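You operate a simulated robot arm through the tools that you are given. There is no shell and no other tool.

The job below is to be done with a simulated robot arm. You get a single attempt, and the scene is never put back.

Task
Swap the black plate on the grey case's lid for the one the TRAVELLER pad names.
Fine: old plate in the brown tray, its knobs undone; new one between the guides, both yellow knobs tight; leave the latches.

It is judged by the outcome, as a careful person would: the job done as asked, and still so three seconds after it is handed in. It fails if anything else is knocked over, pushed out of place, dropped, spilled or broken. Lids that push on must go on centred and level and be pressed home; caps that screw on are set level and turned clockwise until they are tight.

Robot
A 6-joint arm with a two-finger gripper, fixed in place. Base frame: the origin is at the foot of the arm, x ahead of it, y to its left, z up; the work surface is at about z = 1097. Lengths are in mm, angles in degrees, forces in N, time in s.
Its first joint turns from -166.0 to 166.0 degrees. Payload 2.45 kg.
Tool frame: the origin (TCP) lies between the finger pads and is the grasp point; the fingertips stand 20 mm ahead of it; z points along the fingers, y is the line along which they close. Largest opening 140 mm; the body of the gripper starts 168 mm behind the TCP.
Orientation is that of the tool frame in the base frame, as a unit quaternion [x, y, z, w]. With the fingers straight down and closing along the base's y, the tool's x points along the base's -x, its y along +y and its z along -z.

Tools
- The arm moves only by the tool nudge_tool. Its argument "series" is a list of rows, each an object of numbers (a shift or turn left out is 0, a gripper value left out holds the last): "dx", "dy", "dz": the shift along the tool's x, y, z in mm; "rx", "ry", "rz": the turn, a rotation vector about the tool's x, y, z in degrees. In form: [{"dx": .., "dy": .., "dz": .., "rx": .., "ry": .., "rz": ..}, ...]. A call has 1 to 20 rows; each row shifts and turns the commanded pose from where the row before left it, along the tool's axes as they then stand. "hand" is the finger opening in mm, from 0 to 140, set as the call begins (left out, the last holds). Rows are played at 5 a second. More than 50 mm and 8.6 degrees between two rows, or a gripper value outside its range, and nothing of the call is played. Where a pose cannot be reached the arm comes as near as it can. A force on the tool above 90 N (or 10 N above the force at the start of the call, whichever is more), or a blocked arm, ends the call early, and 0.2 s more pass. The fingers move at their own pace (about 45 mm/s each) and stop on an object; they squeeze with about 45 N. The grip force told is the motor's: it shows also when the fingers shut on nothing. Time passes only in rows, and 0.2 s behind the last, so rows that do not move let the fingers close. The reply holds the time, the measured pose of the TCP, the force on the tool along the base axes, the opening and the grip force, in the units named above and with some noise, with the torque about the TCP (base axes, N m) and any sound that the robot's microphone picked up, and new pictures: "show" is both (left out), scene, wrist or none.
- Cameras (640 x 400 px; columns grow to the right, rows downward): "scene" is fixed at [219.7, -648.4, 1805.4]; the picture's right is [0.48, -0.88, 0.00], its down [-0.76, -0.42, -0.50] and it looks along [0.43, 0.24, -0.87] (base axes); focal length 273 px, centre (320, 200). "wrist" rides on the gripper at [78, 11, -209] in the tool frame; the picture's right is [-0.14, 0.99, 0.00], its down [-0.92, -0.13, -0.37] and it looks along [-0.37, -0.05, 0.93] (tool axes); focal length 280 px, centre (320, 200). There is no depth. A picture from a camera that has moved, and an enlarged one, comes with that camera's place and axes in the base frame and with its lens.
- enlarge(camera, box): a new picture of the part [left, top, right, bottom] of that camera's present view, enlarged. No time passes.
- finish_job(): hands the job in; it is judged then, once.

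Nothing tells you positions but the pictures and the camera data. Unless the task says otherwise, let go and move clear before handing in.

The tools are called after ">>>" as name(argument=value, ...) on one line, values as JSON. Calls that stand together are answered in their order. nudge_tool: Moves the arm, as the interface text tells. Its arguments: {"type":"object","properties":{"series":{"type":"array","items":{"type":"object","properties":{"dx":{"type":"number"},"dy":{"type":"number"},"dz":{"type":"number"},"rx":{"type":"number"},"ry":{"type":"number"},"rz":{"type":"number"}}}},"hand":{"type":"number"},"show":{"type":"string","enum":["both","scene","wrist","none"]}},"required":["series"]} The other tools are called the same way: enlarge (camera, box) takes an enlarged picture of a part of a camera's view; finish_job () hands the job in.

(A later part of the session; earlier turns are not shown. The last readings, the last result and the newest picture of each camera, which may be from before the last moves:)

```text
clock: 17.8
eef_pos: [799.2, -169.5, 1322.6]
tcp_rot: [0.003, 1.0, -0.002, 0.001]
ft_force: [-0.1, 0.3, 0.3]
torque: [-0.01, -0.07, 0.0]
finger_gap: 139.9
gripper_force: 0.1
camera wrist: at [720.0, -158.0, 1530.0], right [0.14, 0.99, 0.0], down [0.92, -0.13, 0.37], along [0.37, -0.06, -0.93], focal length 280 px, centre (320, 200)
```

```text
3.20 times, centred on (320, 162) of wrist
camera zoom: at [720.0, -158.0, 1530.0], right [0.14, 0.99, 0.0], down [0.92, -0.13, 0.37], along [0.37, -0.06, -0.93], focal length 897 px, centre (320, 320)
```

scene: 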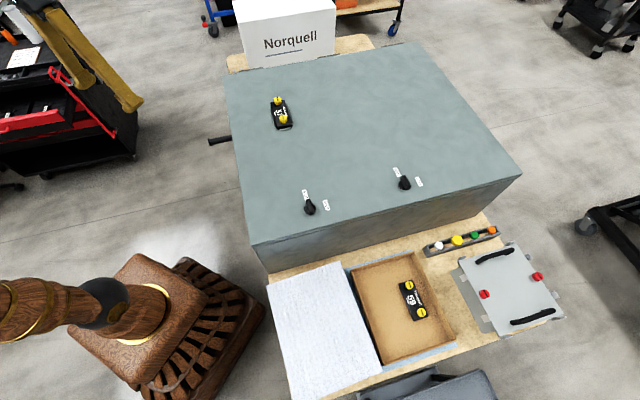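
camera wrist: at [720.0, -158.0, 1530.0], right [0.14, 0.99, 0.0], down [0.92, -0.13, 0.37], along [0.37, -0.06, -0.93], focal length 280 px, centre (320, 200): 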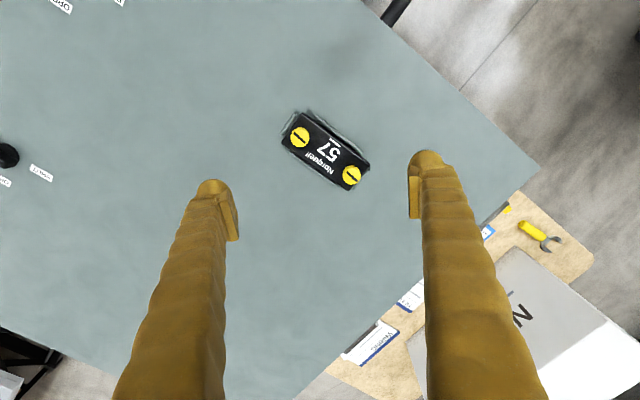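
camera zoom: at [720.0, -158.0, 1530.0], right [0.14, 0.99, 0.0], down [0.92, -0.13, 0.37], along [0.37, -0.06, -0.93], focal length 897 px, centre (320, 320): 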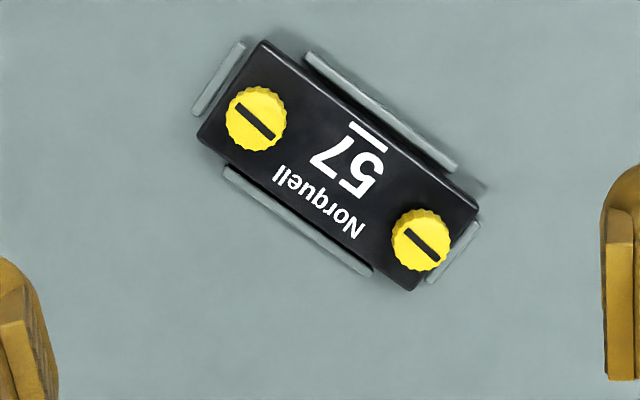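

The close view shows plate 57 held between four low guides with both knobs' slots along the plate. I'll yaw the tool 45° to line up with the plate and descend somewhat to measure positions.

>>> nudge_tool(series=[{"dx": -12, "dy": 8}, {"rz": 7.5, "dz": 10}, {"rz": 7.5, "dz": 10}, {"rz": 7.5, "dz": 10}, {"rz": 7.5, "dz": 10}, {"rz": 7.5, "dz": 10}, {"rz": 7.5, "dz": 10}, {}], show="wrist")

>>> enlarge(camera="wrist", box=[220, 90, 420, 215])

```text
clock: 19.6
eef_pos: [811.4, -163.9, 1258.5]
tcp_rot: [0.387, 0.922, -0.001, 0.002]
ft_force: [0.9, 0.6, 0.1]
torque: [-0.01, 0.0, 0.02]
finger_gap: 139.7
gripper_force: 0.0
camera wrist: at [764.3, -99.8, 1467.0], right [0.8, 0.6, 0.0], down [0.55, -0.75, 0.37], along [0.22, -0.3, -0.93], focal length 280 px, centre (320, 200)
```

wrist: 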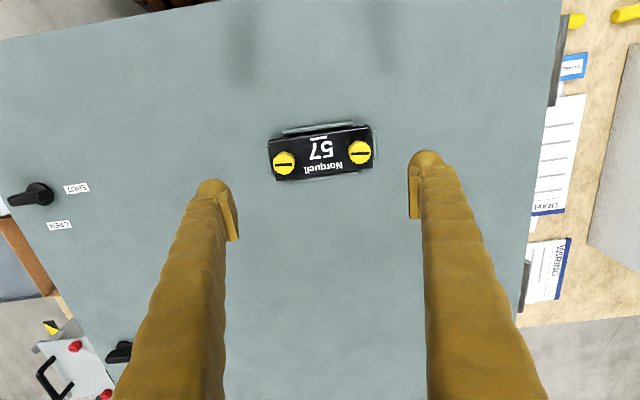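

```text
3.20 times, centred on (320, 152) of wrist
camera zoom: at [764.3, -99.8, 1467.0], right [0.8, 0.6, 0.0], down [0.55, -0.75, 0.37], along [0.22, -0.3, -0.93], focal length 897 px, centre (320, 352)
```

zoom: 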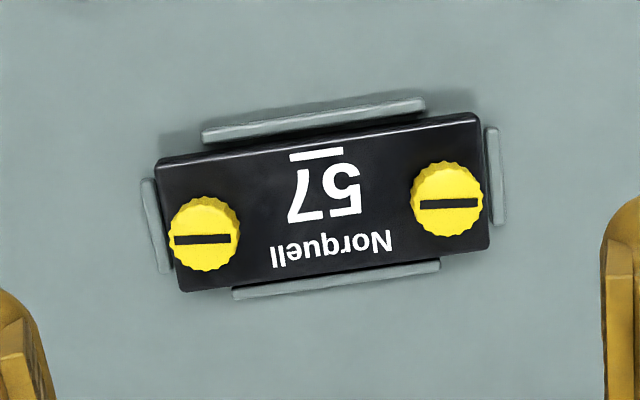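

Plate and knobs are located: knobs near (779,-194) and (845,-129), tops at about z 1135, plate along 45°. Now I'll go above the first knob with fingers at 60 mm and descend part way.

>>> nudge_tool(hand=60, series=[{"dx": 0.8, "dy": -44}, {"dz": 30}, {"dz": 30}, {"dz": 28}, {}], show="wrist")

>>> enlarge(camera="wrist", box=[240, 120, 400, 220])

```text
clock: 20.8
eef_pos: [779.3, -192.6, 1169.2]
tcp_rot: [0.386, 0.923, -0.001, 0.002]
ft_force: [0.9, 0.3, 0.4]
torque: [0.01, -0.01, 0.0]
finger_gap: 59.9
gripper_force: 0.2
camera wrist: at [732.0, -130.0, 1377.5], right [0.8, 0.6, 0.0], down [0.55, -0.74, 0.37], along [0.22, -0.3, -0.93], focal length 280 px, centre (320, 200)
```

wrist: 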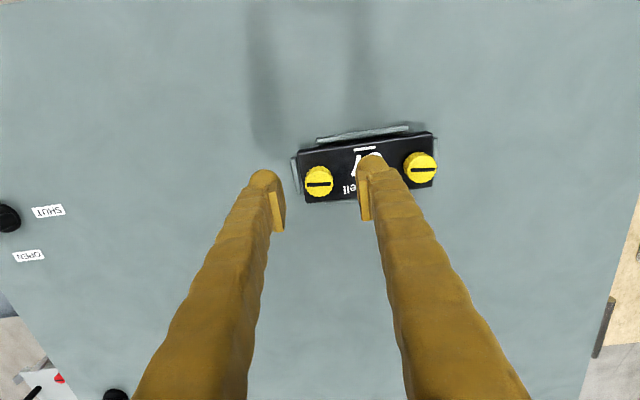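

```text
4.00 times, centred on (320, 170) of wrist
camera zoom: at [732.0, -130.0, 1377.5], right [0.8, 0.6, 0.0], down [0.55, -0.74, 0.37], along [0.22, -0.3, -0.93], focal length 1122 px, centre (320, 320)
```

zoom: 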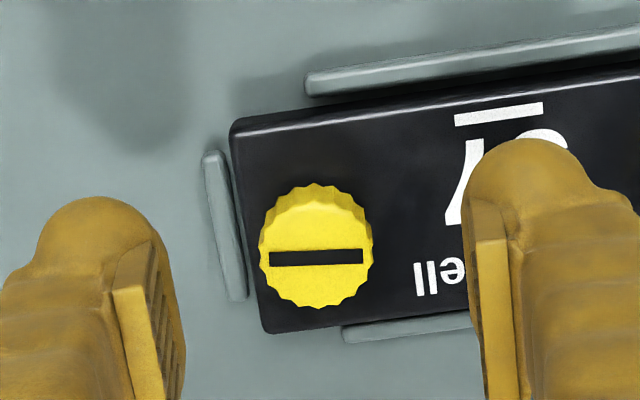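

Fingers straddle the first knob. I'll descend in small steps, watching the force.

>>> nudge_tool(series=[{"dx": -0.7, "dy": -0.9, "dz": 9}, {"dz": 9}, {}], show="wrist")

>>> enlarge(camera="wrist", box=[240, 120, 400, 220])

```text
clock: 21.6
eef_pos: [777.7, -195.5, 1151.6]
tcp_rot: [0.387, 0.922, -0.001, 0.002]
ft_force: [-0.3, -0.1, 0.0]
torque: [-0.01, 0.01, 0.02]
finger_gap: 60.1
gripper_force: 0.1
camera wrist: at [731.6, -131.3, 1360.4], right [0.8, 0.6, 0.0], down [0.55, -0.74, 0.37], along [0.22, -0.3, -0.93], focal length 280 px, centre (320, 200)
```

wrist: 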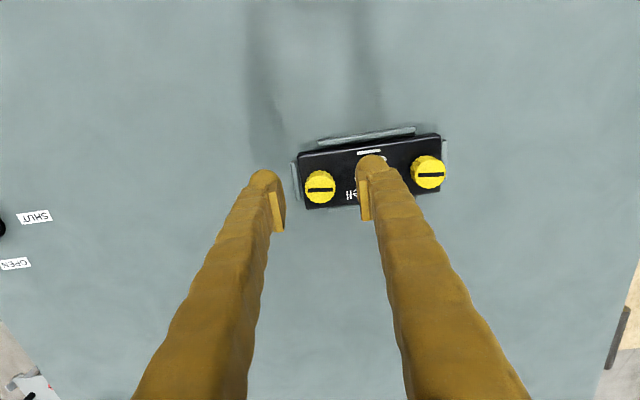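

```text
4.00 times, centred on (320, 170) of wrist
camera zoom: at [731.6, -131.3, 1360.4], right [0.8, 0.6, 0.0], down [0.55, -0.74, 0.37], along [0.22, -0.3, -0.93], focal length 1122 px, centre (320, 320)
```

zoom: 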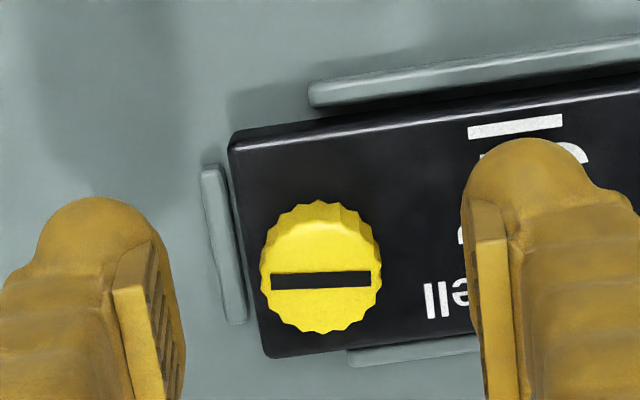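

The knob is centred between the fingers and the tips are about 9 mm below its top. I'll close on it.

>>> nudge_tool(hand=0, series=[{"dz": 1}, {}, {}, {}, {}], show="wrist")

>>> enlarge(camera="wrist", box=[240, 120, 400, 220])

```text
clock: 22.8
eef_pos: [780.1, -194.2, 1153.6]
tcp_rot: [0.385, 0.923, -0.002, 0.002]
ft_force: [6.5, 4.2, 22.1]
torque: [0.1, -0.18, 0.01]
finger_gap: 6.0
gripper_force: 29.7
camera wrist: at [731.8, -131.2, 1360.8], right [0.8, 0.6, 0.0], down [0.55, -0.74, 0.37], along [0.22, -0.3, -0.93], focal length 280 px, centre (320, 200)
```

wrist: 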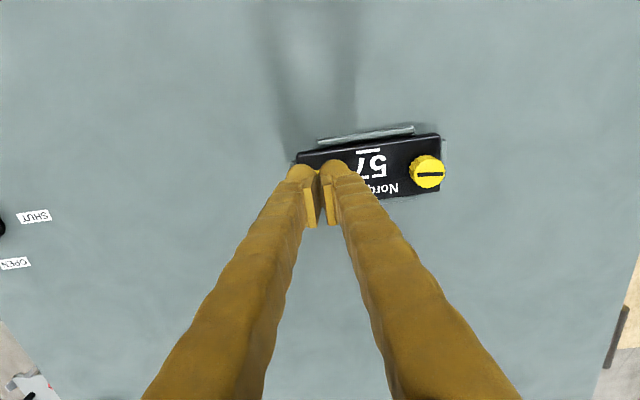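

```text
4.00 times, centred on (320, 170) of wrist
camera zoom: at [731.8, -131.2, 1360.8], right [0.8, 0.6, 0.0], down [0.55, -0.74, 0.37], along [0.22, -0.3, -0.93], focal length 1122 px, centre (320, 320)
```

zoom: 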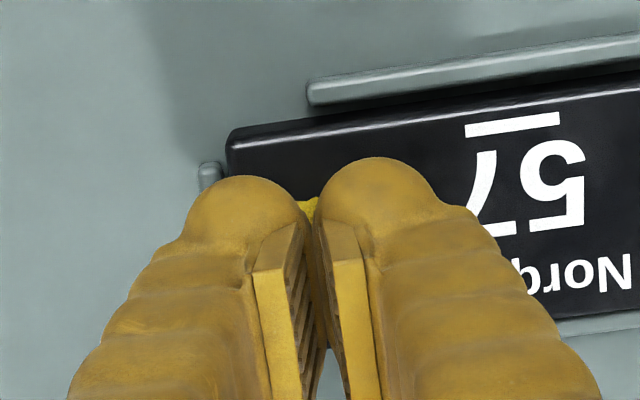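

The fingertips rode over the knob's top edge (gap 6, upward force), so the knob top is at about z 1133. I'll open, go lower and grip again.

>>> nudge_tool(hand=60, series=[{}, {}, {}, {}], show="none")

>>> nudge_tool(series=[{"dz": 3}, {"dz": 3}, {"dz": 1}, {}], show="wrist")

>>> enlarge(camera="wrist", box=[240, 120, 400, 220])

```text
clock: 23.8
eef_pos: [778.7, -194.4, 1151.1]
tcp_rot: [0.386, 0.923, -0.001, 0.002]
ft_force: [0.1, -0.4, 0.4]
torque: [-0.01, -0.03, 0.02]
finger_gap: 59.9
gripper_force: 0.1
```

```text
clock: 24.8
eef_pos: [779.5, -193.9, 1144.4]
tcp_rot: [0.386, 0.922, -0.001, 0.002]
ft_force: [0.6, -0.2, -0.6]
torque: [0.02, 0.0, -0.03]
finger_gap: 59.9
gripper_force: 0.0
camera wrist: at [732.2, -130.7, 1353.5], right [0.8, 0.6, 0.0], down [0.55, -0.74, 0.37], along [0.22, -0.3, -0.93], focal length 280 px, centre (320, 200)
```

wrist: 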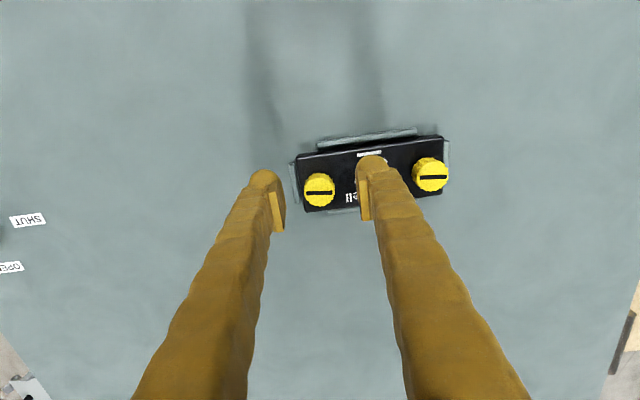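

```text
4.00 times, centred on (320, 170) of wrist
camera zoom: at [732.2, -130.7, 1353.5], right [0.8, 0.6, 0.0], down [0.55, -0.74, 0.37], along [0.22, -0.3, -0.93], focal length 1122 px, centre (320, 320)
```

zoom: 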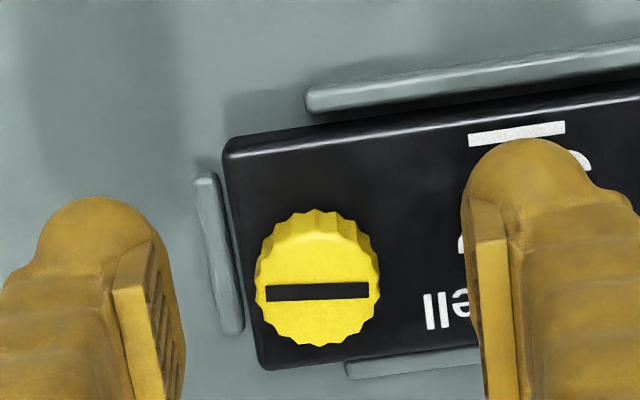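

The knob seems about 2.5 mm further along the finger-width direction; I'll correct that and close.

>>> nudge_tool(series=[{"dx": -2.5, "dy": -0.5, "dz": 1}, {}], show="none")

>>> nudge_tool(hand=0, series=[{}, {}, {}, {}], show="wrist")

>>> enlarge(camera="wrist", box=[240, 120, 400, 220])

```text
clock: 25.4
eef_pos: [781.9, -196.6, 1143.0]
tcp_rot: [0.386, 0.922, -0.001, 0.002]
ft_force: [0.3, -0.2, 1.1]
torque: [0.03, 0.01, -0.03]
finger_gap: 59.9
gripper_force: 0.1
```

```text
clock: 26.4
eef_pos: [781.3, -197.2, 1143.0]
tcp_rot: [0.387, 0.922, -0.001, 0.001]
ft_force: [-2.2, -1.4, 0.6]
torque: [0.01, 0.03, 0.11]
finger_gap: 23.6
gripper_force: 40.2
camera wrist: at [733.6, -133.1, 1352.0], right [0.8, 0.6, 0.0], down [0.55, -0.74, 0.37], along [0.22, -0.3, -0.93], focal length 280 px, centre (320, 200)
```

wrist: 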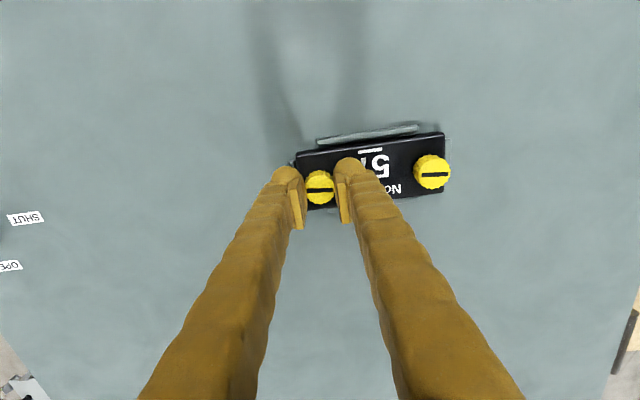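

```text
4.00 times, centred on (320, 170) of wrist
camera zoom: at [733.6, -133.1, 1352.0], right [0.8, 0.6, 0.0], down [0.55, -0.74, 0.37], along [0.22, -0.3, -0.93], focal length 1122 px, centre (320, 320)
```

zoom: 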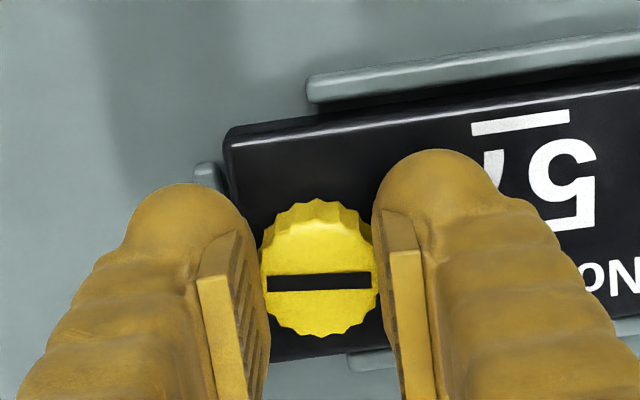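

The knob is gripped. Now turning it counter-clockwise (tool rz negative) in small steps, watching torque.

>>> nudge_tool(series=[{"rz": -6}, {"rz": -6}, {"rz": -6}, {"rz": -6}, {"rz": -6}], show="wrist")

>>> enlarge(camera="wrist", box=[220, 100, 460, 250])

```text
clock: 27.6
eef_pos: [780.3, -195.6, 1144.7]
tcp_rot: [0.133, 0.991, -0.001, 0.002]
ft_force: [11.7, 10.4, 0.1]
torque: [0.04, -0.37, -0.01]
finger_gap: 22.8
gripper_force: 45.0
camera wrist: at [708.1, -165.3, 1352.3], right [0.39, 0.92, 0.0], down [0.85, -0.37, 0.37], along [0.34, -0.15, -0.93], focal length 280 px, centre (320, 200)
```

wrist: 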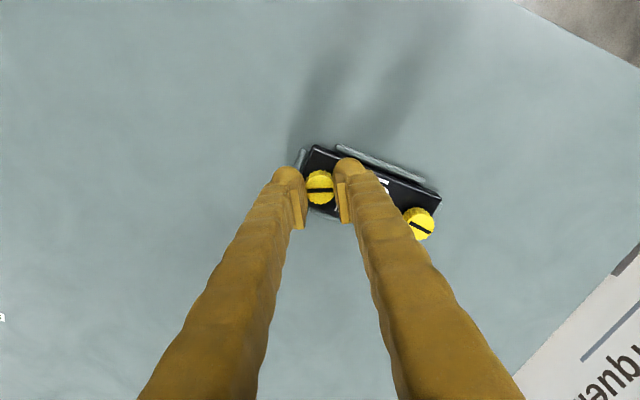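

```text
2.67 times, centred on (340, 175) of wrist
camera zoom: at [708.1, -165.3, 1352.3], right [0.39, 0.92, 0.0], down [0.85, -0.37, 0.37], along [0.34, -0.15, -0.93], focal length 748 px, centre (267, 267)
```

zoom: 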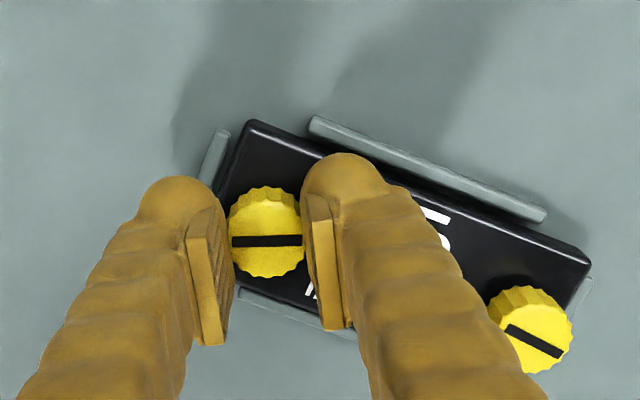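

The knob turns with the gripper; there's a slight side load, which I'll relieve with a small shift, then continue turning.

>>> nudge_tool(series=[{"dx": -0.5, "dy": 0.9}, {"rz": -6}, {"rz": -6}, {"rz": -6}, {"rz": -6}, {"rz": -6}], show="wrist")

>>> enlarge(camera="wrist", box=[220, 100, 460, 250])

```text
clock: 29.0
eef_pos: [779.4, -194.4, 1145.0]
tcp_rot: [-0.128, 0.992, -0.001, 0.001]
ft_force: [2.2, -1.1, 3.4]
torque: [0.04, -0.25, 0.03]
finger_gap: 23.1
gripper_force: 45.0
camera wrist: at [702.3, -204.8, 1352.4], right [-0.12, 0.99, 0.0], down [0.92, 0.11, 0.37], along [0.37, 0.04, -0.93], focal length 280 px, centre (320, 200)
```

wrist: 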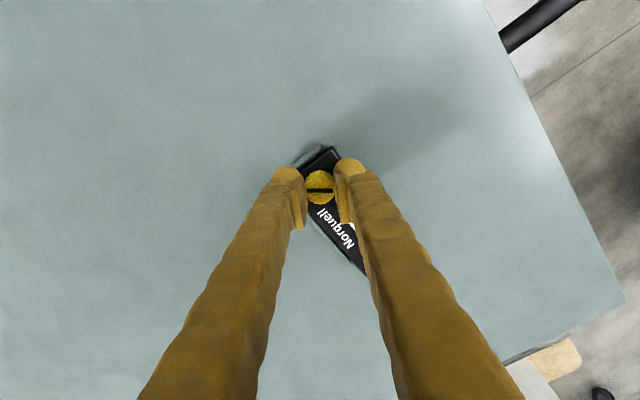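

```text
2.67 times, centred on (340, 175) of wrist
camera zoom: at [702.3, -204.8, 1352.4], right [-0.12, 0.99, 0.0], down [0.92, 0.11, 0.37], along [0.37, 0.04, -0.93], focal length 748 px, centre (267, 267)
```

zoom: 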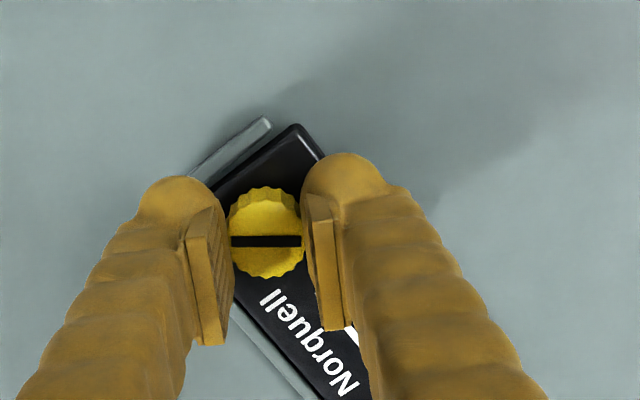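

It has turned about 60° and appears to be rising slightly. I'll continue turning, letting the tool rise a little.

>>> nudge_tool(series=[{"rz": -6, "dz": -0.5}, {"rz": -6}, {"rz": -6}, {"rz": -6, "dz": -0.5}, {"rz": -6}, {"rz": -6}, {"rz": -6}, {"rz": -6}, {"rz": -6}, {"rz": -6}], show="wrist")

>>> enlarge(camera="wrist", box=[220, 100, 460, 250])

```text
clock: 31.2
eef_pos: [780.8, -195.3, 1146.4]
tcp_rot: [-0.606, 0.795, -0.002, 0.001]
ft_force: [-21.4, 25.7, 0.7]
torque: [1.08, 0.11, -0.03]
finger_gap: 23.7
gripper_force: 45.0
camera wrist: at [749.9, -268.1, 1353.8], right [-0.92, 0.39, 0.0], down [0.37, 0.86, 0.37], along [0.15, 0.34, -0.93], focal length 280 px, centre (320, 200)
```

wrist: 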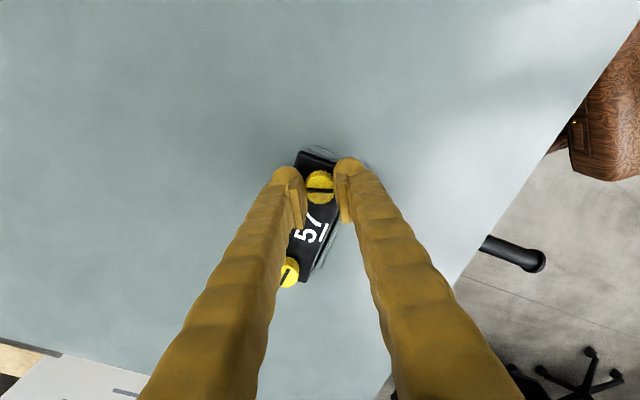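

```text
2.67 times, centred on (340, 175) of wrist
camera zoom: at [749.9, -268.1, 1353.8], right [-0.92, 0.39, 0.0], down [0.37, 0.86, 0.37], along [0.15, 0.34, -0.93], focal length 748 px, centre (267, 267)
```

zoom: 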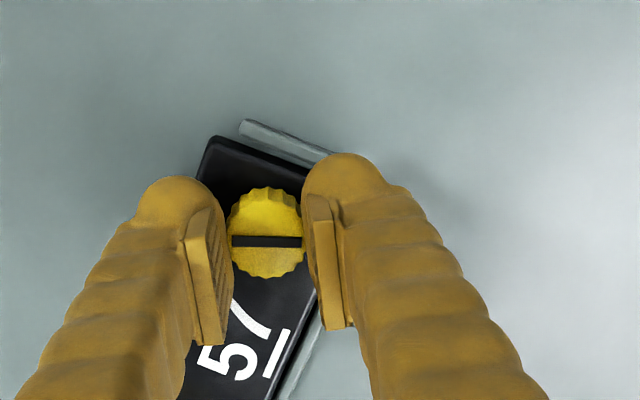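

There's side load building, so I'll recentre by about 1.7 mm and keep turning.

>>> nudge_tool(series=[{"dx": -1, "dy": 1.4, "dz": -1}, {"rz": -6}, {"rz": -6}, {"rz": -6}, {"rz": -6}, {"rz": -6}], show="none")

>>> nudge_tool(series=[{"rz": -6}, {"rz": -6}, {"rz": -6}, {"rz": -6}, {"rz": -6}], show="both")

>>> enlarge(camera="wrist", box=[220, 100, 460, 250])

```text
clock: 32.6
eef_pos: [780.8, -194.9, 1145.0]
tcp_rot: [0.792, -0.611, 0.001, 0.0]
ft_force: [-11.5, -7.3, -3.7]
torque: [-0.12, 0.12, 0.01]
finger_gap: 23.5
gripper_force: 44.8
```

```text
clock: 33.8
eef_pos: [779.7, -194.7, 1146.5]
tcp_rot: [0.922, -0.386, 0.002, 0.001]
ft_force: [-28.2, -18.7, 0.1]
torque: [-0.01, 0.49, -0.03]
finger_gap: 23.5
gripper_force: 45.3
camera wrist: at [827.1, -258.2, 1355.0], right [-0.8, -0.6, 0.0], down [-0.56, 0.75, 0.36], along [-0.22, 0.29, -0.93], focal length 280 px, centre (320, 200)
```

scene: 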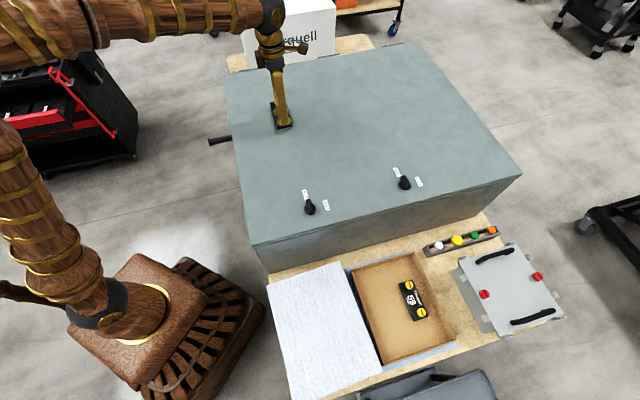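
wrist: 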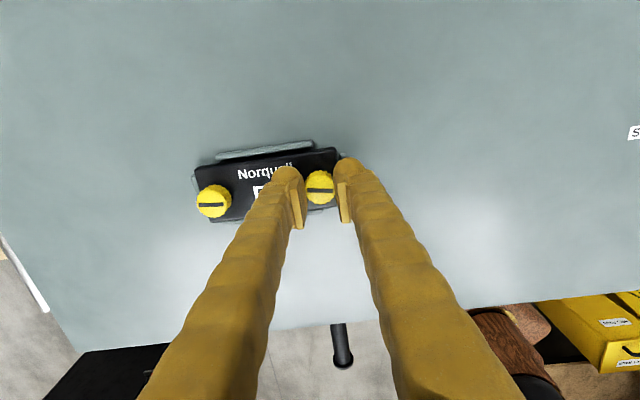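

```text
2.67 times, centred on (340, 175) of wrist
camera zoom: at [827.1, -258.2, 1355.0], right [-0.8, -0.6, 0.0], down [-0.56, 0.75, 0.36], along [-0.22, 0.29, -0.93], focal length 748 px, centre (267, 267)
```

zoom: 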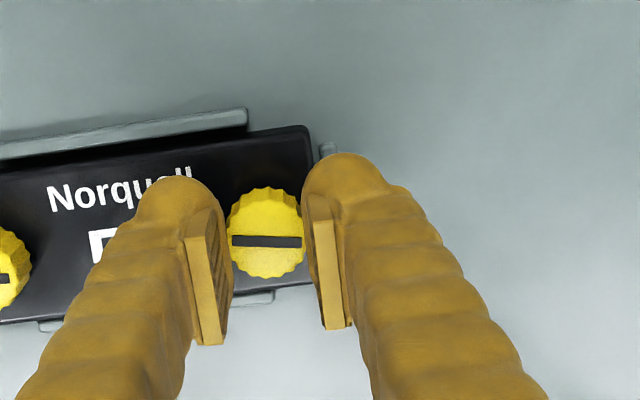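

180° turned so far with no stop or sound. I've worked out the knob's axis from the side loads; I'll recentre there and continue.

>>> nudge_tool(series=[{"dx": 0.8, "dy": 1.3}, {"rz": -6}, {"rz": -6}, {"rz": -6}, {"rz": -6}, {"rz": -6}, {"rz": -6}, {"rz": -6}, {"rz": -6}], show="none")

>>> nudge_tool(series=[{"rz": -6}, {"rz": -6}, {"rz": -6}, {"rz": -6}, {"rz": -6}, {"rz": -6}, {"rz": -6}], show="both")

>>> enlarge(camera="wrist", box=[220, 100, 460, 250])

```text
clock: 35.8
eef_pos: [779.7, -196.0, 1146.6]
tcp_rot: [0.982, -0.188, 0.002, 0.003]
ft_force: [-7.2, -0.7, 0.0]
torque: [0.02, 0.12, -0.03]
finger_gap: 23.7
gripper_force: 45.1
out of reach, approached as far as the arm can: row 6, 7, 8, 9
```

```text
clock: 37.4
eef_pos: [779.3, -195.1, 1145.3]
tcp_rot: [0.982, -0.188, 0.002, 0.004]
ft_force: [-2.1, 0.0, -0.1]
torque: [0.01, -0.06, 0.01]
finger_gap: 23.6
gripper_force: 45.1
out of reach, approached as far as the arm can: row 1, 2, 3, 4, 5, 6, 7
camera wrist: at [848.2, -233.8, 1355.2], right [-0.49, -0.87, 0.0], down [-0.81, 0.46, 0.36], along [-0.32, 0.18, -0.93], focal length 280 px, centre (320, 200)
```

scene: 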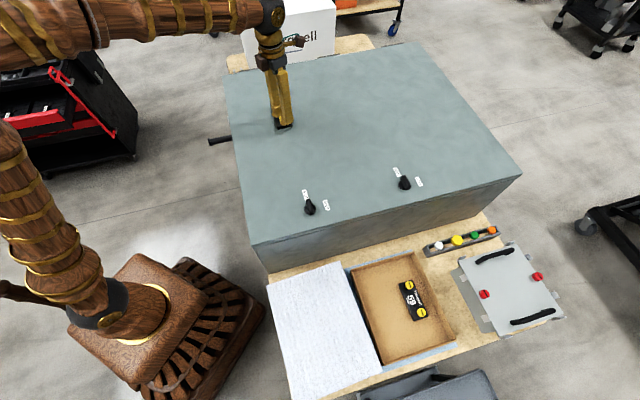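
wrist: 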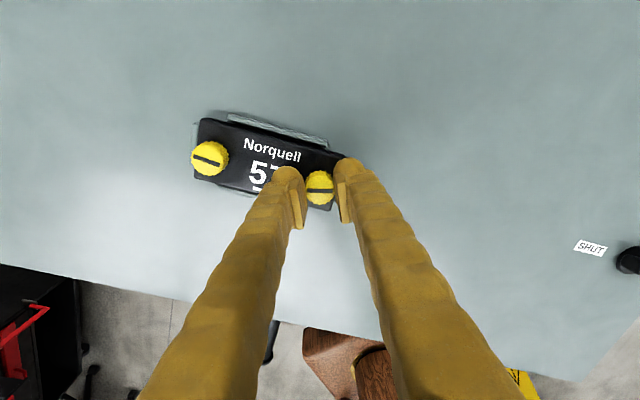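

```text
2.67 times, centred on (340, 175) of wrist
camera zoom: at [848.2, -233.8, 1355.2], right [-0.49, -0.87, 0.0], down [-0.81, 0.46, 0.36], along [-0.32, 0.18, -0.93], focal length 748 px, centre (267, 267)
```

zoom: 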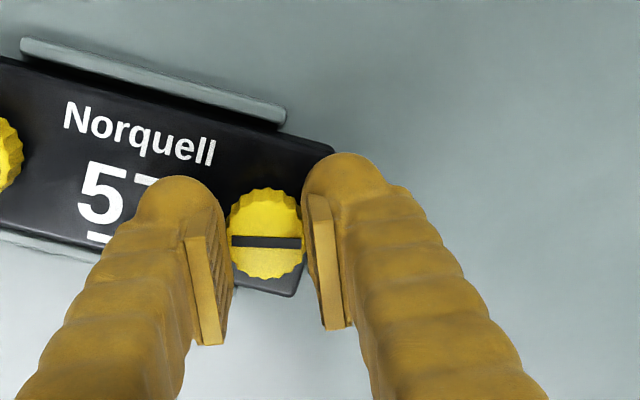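

The wrist reached its turning limit after about 200° of loosening. I'll release, lift, and turn back to compare the knob with before.

>>> nudge_tool(hand=60, series=[{}, {}, {}, {"dz": -15}, {"dz": -15}], show="none")

>>> nudge_tool(series=[{"rz": 8}, {"rz": 8}, {"rz": 8}, {"rz": 8}, {"rz": 8}, {"rz": 8}, {"rz": 8}, {"rz": 8}, {"rz": 8}, {"rz": 8}, {"rz": 8}, {"rz": 8}, {"rz": 8}, {"rz": 8}], show="wrist")

```text
clock: 38.6
eef_pos: [779.2, -195.6, 1175.9]
tcp_rot: [0.982, -0.189, 0.001, 0.003]
ft_force: [0.5, 0.1, -0.9]
torque: [0.02, -0.02, 0.0]
finger_gap: 60.1
gripper_force: 0.2
```

```text
clock: 41.6
eef_pos: [780.0, -195.5, 1175.8]
tcp_rot: [-0.391, 0.92, -0.004, 0.0]
ft_force: [1.3, -0.3, 0.7]
torque: [-0.02, -0.04, 0.04]
finger_gap: 59.9
gripper_force: 0.0
camera wrist: at [718.2, -244.3, 1384.9], right [-0.62, 0.79, -0.01], down [0.73, 0.58, 0.37], along [0.29, 0.22, -0.93], focal length 280 px, centre (320, 200)
```

wrist: 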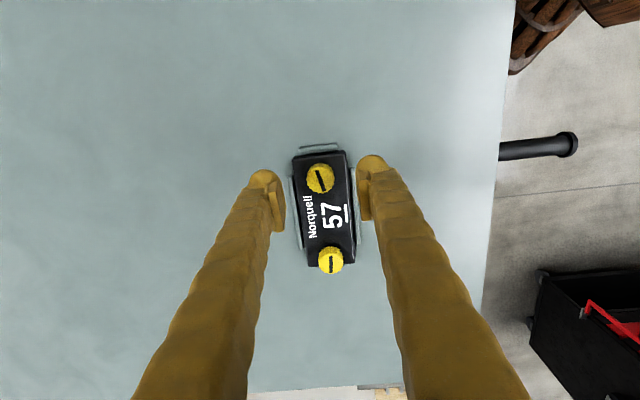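

>>> enlarge(camera="wrist", box=[240, 130, 400, 280])

```text
2.67 times, centred on (320, 205) of wrist
camera zoom: at [718.2, -244.3, 1384.9], right [-0.62, 0.79, -0.01], down [0.73, 0.58, 0.37], along [0.29, 0.22, -0.93], focal length 748 px, centre (320, 187)
```

zoom: 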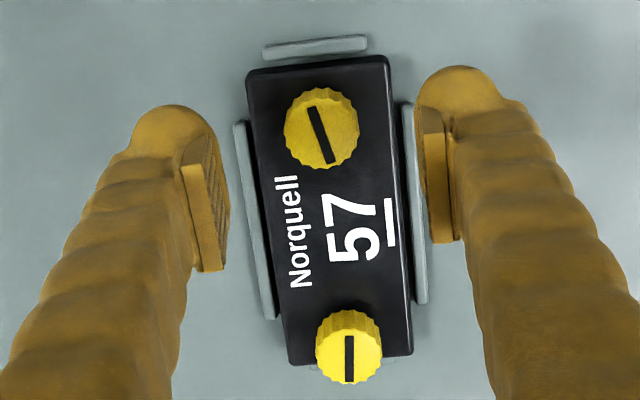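

I'll back off upward and to the left so the scene camera can show the knob heights side-on.

>>> nudge_tool(series=[{"dz": -40}, {"dz": -40}, {"dz": -30}, {"dx": -18.4, "dy": 41}, {"dx": -18.4, "dy": 41}, {"dx": -18.4, "dy": 41}, {"dx": -18.4, "dy": 41}, {"dx": -18.4, "dy": 41}], show="none")

>>> enlarge(camera="scene", box=[250, 85, 314, 125])

>>> enlarge(camera="scene", box=[380, 270, 450, 330])

```text
clock: 43.4
eef_pos: [695.3, 12.3, 1283.5]
tcp_rot: [-0.393, 0.919, -0.003, 0.0]
ft_force: [0.3, -0.2, 1.3]
torque: [-0.01, 0.08, 0.01]
finger_gap: 60.3
gripper_force: 0.0
```

```text
10.00 times, centred on (282, 105) of scene
camera zoom: at [219.7, -648.4, 1805.4], right [0.48, -0.88, 0.0], down [-0.76, -0.42, -0.5], along [0.43, 0.24, -0.87], focal length 2731 px, centre (700, 1150)
```

zoom: 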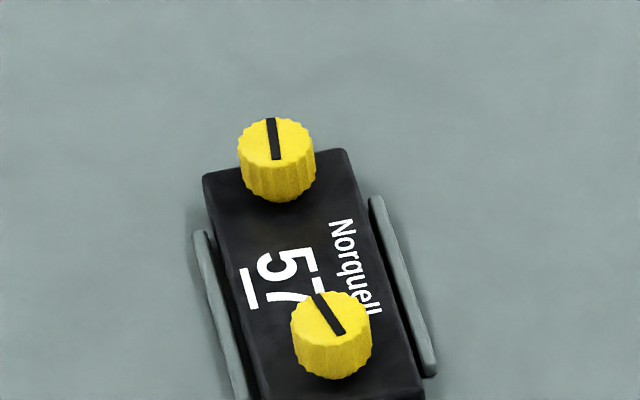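

```text
6.67 times, centred on (415, 300) of scene
camera zoom: at [219.7, -648.4, 1805.4], right [0.48, -0.88, 0.0], down [-0.76, -0.42, -0.5], along [0.43, 0.24, -0.87], focal length 1821 px, centre (-313, -467)
```

zoom: 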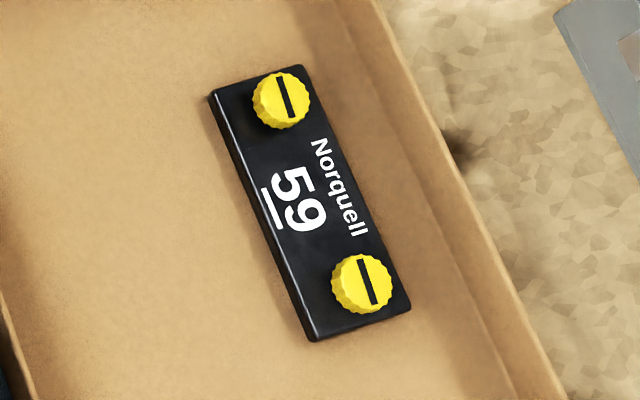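

The turned knob has moved (its slot differs) but heights look similar, so I'll turn it further. First I'll wind the wrist back as far as it goes to get a longer stroke.

>>> nudge_tool(series=[{"rz": 8}, {"rz": 8}, {"rz": 8}, {"rz": 8}, {"rz": 8}, {"rz": 8}, {"rz": 8}, {"rz": 8}, {"rz": 8}, {"rz": 8}, {"rz": 8}, {"rz": 8}, {"rz": 8}, {"rz": 8}, {"rz": 8}, {"rz": 8}, {"rz": 8}, {"rz": 8}, {"rz": 8}, {"rz": 8}], show="none")

>>> nudge_tool(series=[{"rz": 8}, {"rz": 8}, {"rz": 8}, {"rz": 8}, {"rz": 5}], show="wrist")

```text
clock: 47.6
eef_pos: [695.1, 12.9, 1284.7]
tcp_rot: [0.838, 0.546, -0.001, 0.003]
ft_force: [-0.2, -0.5, 0.5]
torque: [0.0, 0.02, 0.01]
finger_gap: 60.2
gripper_force: 0.1
```

```text
clock: 48.8
eef_pos: [694.9, 14.5, 1284.9]
tcp_rot: [0.968, 0.252, 0.0, 0.004]
ft_force: [0.0, 0.3, 0.7]
torque: [0.02, 0.01, 0.0]
finger_gap: 60.1
gripper_force: 0.1
camera wrist: at [768.8, 43.0, 1493.5], right [0.36, -0.93, 0.01], down [-0.87, -0.34, 0.37], along [-0.34, -0.14, -0.93], focal length 280 px, centre (320, 200)
```

wrist: 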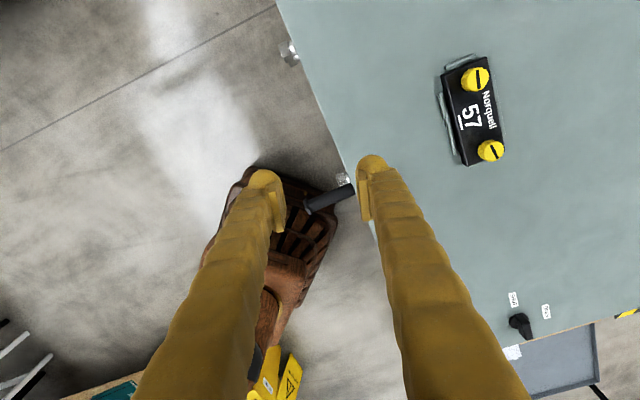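

>>> nudge_tool(series=[{"dx": -5.6, "dy": 45}, {"dx": -5.6, "dy": 45}, {"dx": -5.6, "dy": 45}, {"dx": -5.6, "dy": 45}, {"dx": -5.6, "dy": 45}, {"dz": 40}, {"dz": 40}, {"dz": 30}, {}], show="wrist")

>>> enlarge(camera="wrist", box=[240, 120, 400, 220])

```text
clock: 50.8
eef_pos: [780.4, -196.3, 1176.7]
tcp_rot: [0.967, 0.253, 0.0, 0.003]
ft_force: [-0.1, 0.8, 0.8]
torque: [-0.02, 0.0, -0.03]
finger_gap: 60.2
gripper_force: 0.2
camera wrist: at [854.0, -166.2, 1385.9], right [0.36, -0.93, 0.01], down [-0.87, -0.34, 0.37], along [-0.34, -0.14, -0.93], focal length 280 px, centre (320, 200)
```

wrist: 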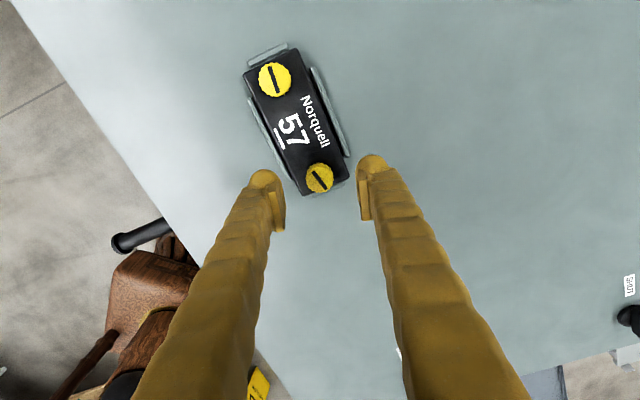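

```text
4.00 times, centred on (320, 170) of wrist
camera zoom: at [854.0, -166.2, 1385.9], right [0.36, -0.93, 0.01], down [-0.87, -0.34, 0.37], along [-0.34, -0.14, -0.93], focal length 1122 px, centre (320, 320)
```

zoom: 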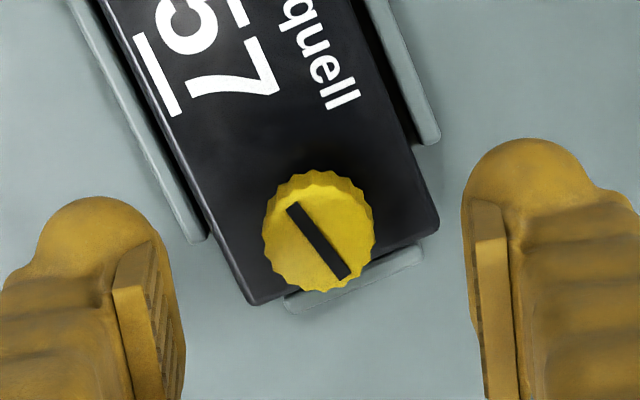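

Knob centred. Descending and gripping again for a second loosening stroke.

>>> nudge_tool(series=[{"dz": 15, "dy": -0.4}, {"dz": 15}, {}], show="none")

>>> nudge_tool(hand=0, series=[{}, {}, {}, {}], show="wrist")

```text
clock: 51.6
eef_pos: [781.4, -196.1, 1147.2]
tcp_rot: [0.968, 0.253, 0.0, 0.003]
ft_force: [-0.9, 0.3, -0.6]
torque: [-0.04, 0.0, 0.03]
finger_gap: 59.9
gripper_force: 0.0
```

```text
clock: 52.7
eef_pos: [782.6, -196.0, 1155.5]
tcp_rot: [0.967, 0.253, 0.005, 0.006]
ft_force: [-2.3, 5.0, 26.2]
torque: [0.16, 0.15, -0.04]
finger_gap: 6.0
gripper_force: 26.7
stopped in row 4: the force on the tool passed its limit at 95 N (the readings are from after the stop); the commanded pose is now the measured one
camera wrist: at [853.7, -166.2, 1364.1], right [0.36, -0.93, 0.01], down [-0.87, -0.34, 0.36], along [-0.33, -0.14, -0.93], focal length 280 px, centre (320, 200)
```

wrist: 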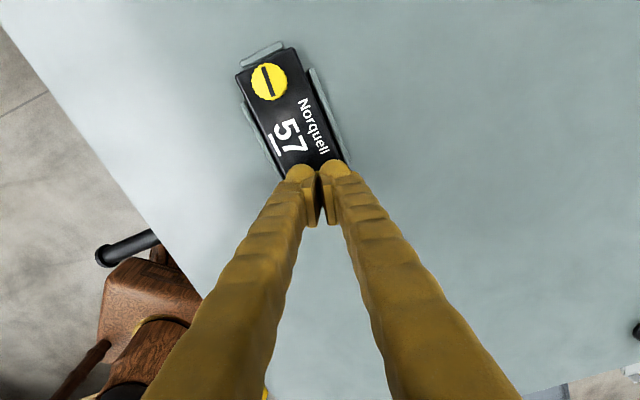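

It slipped over the top again since I was slightly too high. I'll open, re-level, and go a few mm lower.

>>> nudge_tool(hand=60, series=[{"dz": -5}, {}, {}, {}, {"rx": 0.7, "ry": -0.4}, {}], show="wrist")

>>> enlarge(camera="wrist", box=[240, 120, 400, 220])

```text
clock: 54.1
eef_pos: [783.2, -196.7, 1157.8]
tcp_rot: [0.968, 0.252, -0.001, 0.0]
ft_force: [0.0, -0.1, -1.0]
torque: [0.04, 0.0, -0.01]
finger_gap: 60.2
gripper_force: 0.1
camera wrist: at [856.7, -167.9, 1366.6], right [0.36, -0.93, 0.0], down [-0.86, -0.34, 0.37], along [-0.34, -0.14, -0.93], focal length 280 px, centre (320, 200)
```

wrist: 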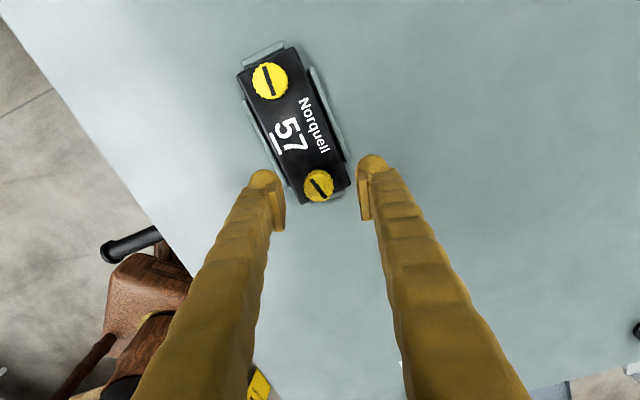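

```text
4.00 times, centred on (320, 170) of wrist
camera zoom: at [856.7, -167.9, 1366.6], right [0.36, -0.93, 0.0], down [-0.86, -0.34, 0.37], along [-0.34, -0.14, -0.93], focal length 1122 px, centre (320, 320)
```

zoom: 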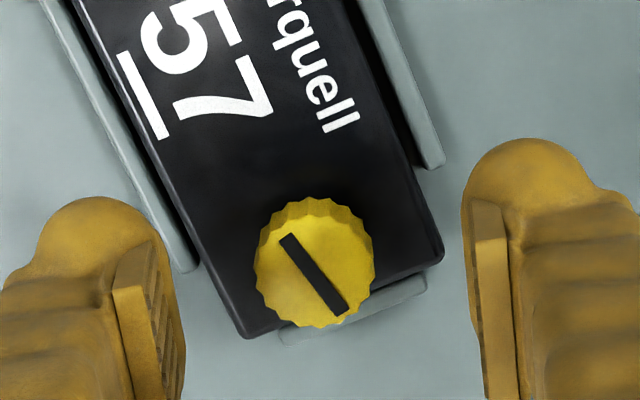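

>>> nudge_tool(series=[{"dx": -1.5, "dy": -1.3, "dz": 7.5}, {"dz": 7}, {}], show="none")

>>> nudge_tool(hand=40, series=[{}, {}, {}], show="wrist")

>>> enlarge(camera="wrist", box=[240, 120, 400, 220])

```text
clock: 54.9
eef_pos: [778.8, -196.3, 1143.0]
tcp_rot: [0.968, 0.252, 0.0, 0.001]
ft_force: [0.1, -0.3, -0.6]
torque: [0.01, -0.03, -0.01]
finger_gap: 60.2
gripper_force: 0.1
```

```text
clock: 55.7
eef_pos: [781.1, -195.7, 1143.0]
tcp_rot: [0.967, 0.253, -0.001, 0.001]
ft_force: [0.8, -0.3, 0.0]
torque: [-0.01, -0.01, -0.02]
finger_gap: 39.9
gripper_force: 0.1
camera wrist: at [854.8, -167.4, 1351.5], right [0.36, -0.93, 0.0], down [-0.86, -0.34, 0.37], along [-0.35, -0.14, -0.93], focal length 280 px, centre (320, 200)
```

wrist: 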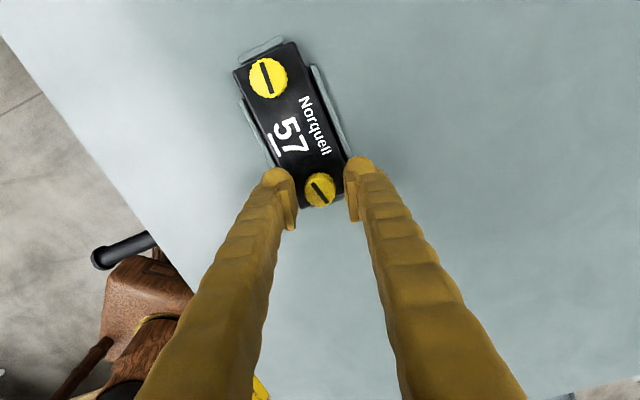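

```text
4.00 times, centred on (320, 170) of wrist
camera zoom: at [854.8, -167.4, 1351.5], right [0.36, -0.93, 0.0], down [-0.86, -0.34, 0.37], along [-0.35, -0.14, -0.93], focal length 1122 px, centre (320, 320)
```

zoom: 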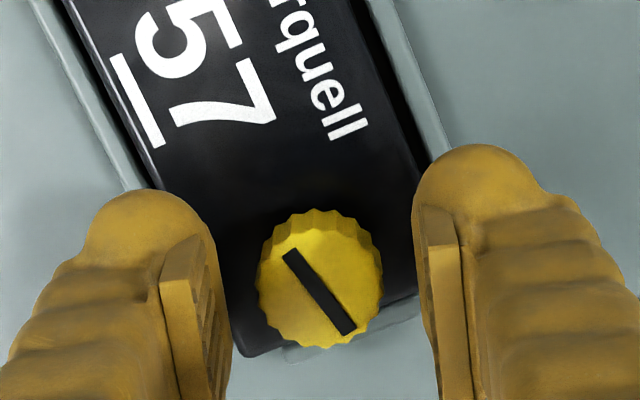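

Fingers straddle the knob and clear the plate; closing.

>>> nudge_tool(hand=0, series=[{"dx": -0.6}, {}, {}, {}], show="none")

```text
clock: 56.7
eef_pos: [780.4, -195.6, 1143.2]
tcp_rot: [0.967, 0.254, -0.001, 0.0]
ft_force: [2.2, 3.5, 0.4]
torque: [0.06, -0.06, 0.01]
finger_gap: 23.6
gripper_force: 44.8
```

Gripped again. Turning counter-clockwise.

>>> nudge_tool(series=[{"rz": -7}, {"rz": -7}, {"rz": -7}, {"rz": -7}, {"rz": -7}, {"rz": -7}, {"rz": -7}, {"rz": -7}, {}], show="none")

>>> nudge_tool(series=[{"rz": -7}, {"rz": -7}, {"rz": -7}, {"rz": -7}, {"rz": -7}, {"rz": -7}, {"rz": -7}, {"rz": -7}, {}], show="wrist")

>>> enlarge(camera="wrist", box=[220, 100, 460, 250])

```text
clock: 58.7
eef_pos: [779.0, -195.1, 1143.5]
tcp_rot: [0.735, 0.678, -0.001, 0.0]
ft_force: [8.6, 4.5, 1.1]
torque: [-0.02, -0.11, -0.03]
finger_gap: 23.8
gripper_force: 45.0
```

```text
clock: 60.7
eef_pos: [780.5, -196.0, 1143.2]
tcp_rot: [0.33, 0.944, 0.0, -0.001]
ft_force: [15.1, 12.4, 9.5]
torque: [-0.12, -0.56, -0.04]
finger_gap: 23.7
gripper_force: 44.5
camera wrist: at [726.6, -139.4, 1352.6], right [0.73, 0.69, 0.0], down [0.64, -0.67, 0.37], along [0.25, -0.27, -0.93], focal length 280 px, centre (320, 200)
```

wrist: 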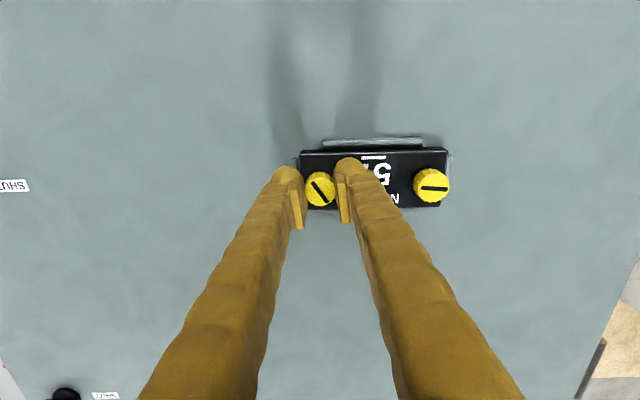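

```text
2.67 times, centred on (340, 175) of wrist
camera zoom: at [726.6, -139.4, 1352.6], right [0.73, 0.69, 0.0], down [0.64, -0.67, 0.37], along [0.25, -0.27, -0.93], focal length 748 px, centre (267, 267)
```

zoom: 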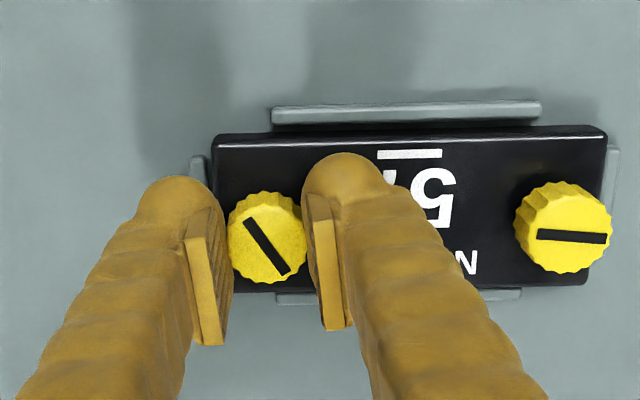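

The knob is following and now pushes up slightly (it's rising). I'll ease up, recentre, and continue to the wrist limit.

>>> nudge_tool(series=[{"dx": -0.1, "dy": 0.6, "dz": -0.7}, {"rz": -7}, {"rz": -7}, {"rz": -7}, {"rz": -7}, {"rz": -7}, {"rz": -7}, {"rz": -7}, {"rz": -7}, {}], show="none")

>>> nudge_tool(series=[{"rz": -7}, {"rz": -7}, {"rz": -7}, {"rz": -7}, {"rz": -7}, {"rz": -7}, {"rz": -7}, {"rz": -7}, {}], show="none")

>>> nudge_tool(series=[{"rz": -7}, {"rz": -7}, {"rz": -7}, {"rz": -7}, {"rz": -7}, {"rz": -7}, {"rz": -7}, {"rz": -7}, {}], show="wrist")

>>> enlarge(camera="wrist", box=[220, 100, 460, 250])

```text
clock: 62.9
eef_pos: [778.6, -196.4, 1144.7]
tcp_rot: [-0.151, 0.988, -0.001, -0.002]
ft_force: [0.1, -1.7, 5.3]
torque: [0.02, -0.21, -0.02]
finger_gap: 23.6
gripper_force: 45.0
```

```text
clock: 64.9
eef_pos: [780.3, -194.6, 1143.9]
tcp_rot: [-0.597, 0.802, 0.0, -0.001]
ft_force: [-2.2, 2.5, 0.3]
torque: [0.09, 0.05, -0.14]
finger_gap: 23.5
gripper_force: 44.8
```

```text
clock: 66.9
eef_pos: [779.8, -195.9, 1145.0]
tcp_rot: [0.904, -0.427, -0.001, 0.0]
ft_force: [-2.2, -0.2, -0.4]
torque: [-0.02, 0.02, -0.37]
finger_gap: 23.8
gripper_force: 44.9
camera wrist: at [822.1, -263.3, 1353.0], right [-0.85, -0.52, 0.0], down [-0.48, 0.79, 0.37], along [-0.19, 0.31, -0.93], focal length 280 px, centre (320, 200)
```

wrist: 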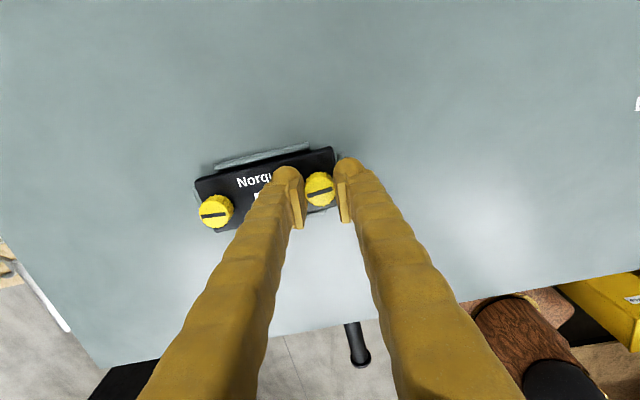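

```text
2.67 times, centred on (340, 175) of wrist
camera zoom: at [822.1, -263.3, 1353.0], right [-0.85, -0.52, 0.0], down [-0.48, 0.79, 0.37], along [-0.19, 0.31, -0.93], focal length 748 px, centre (267, 267)
```

zoom: 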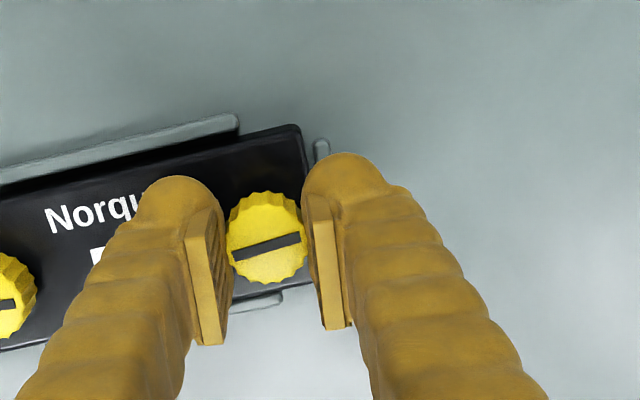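

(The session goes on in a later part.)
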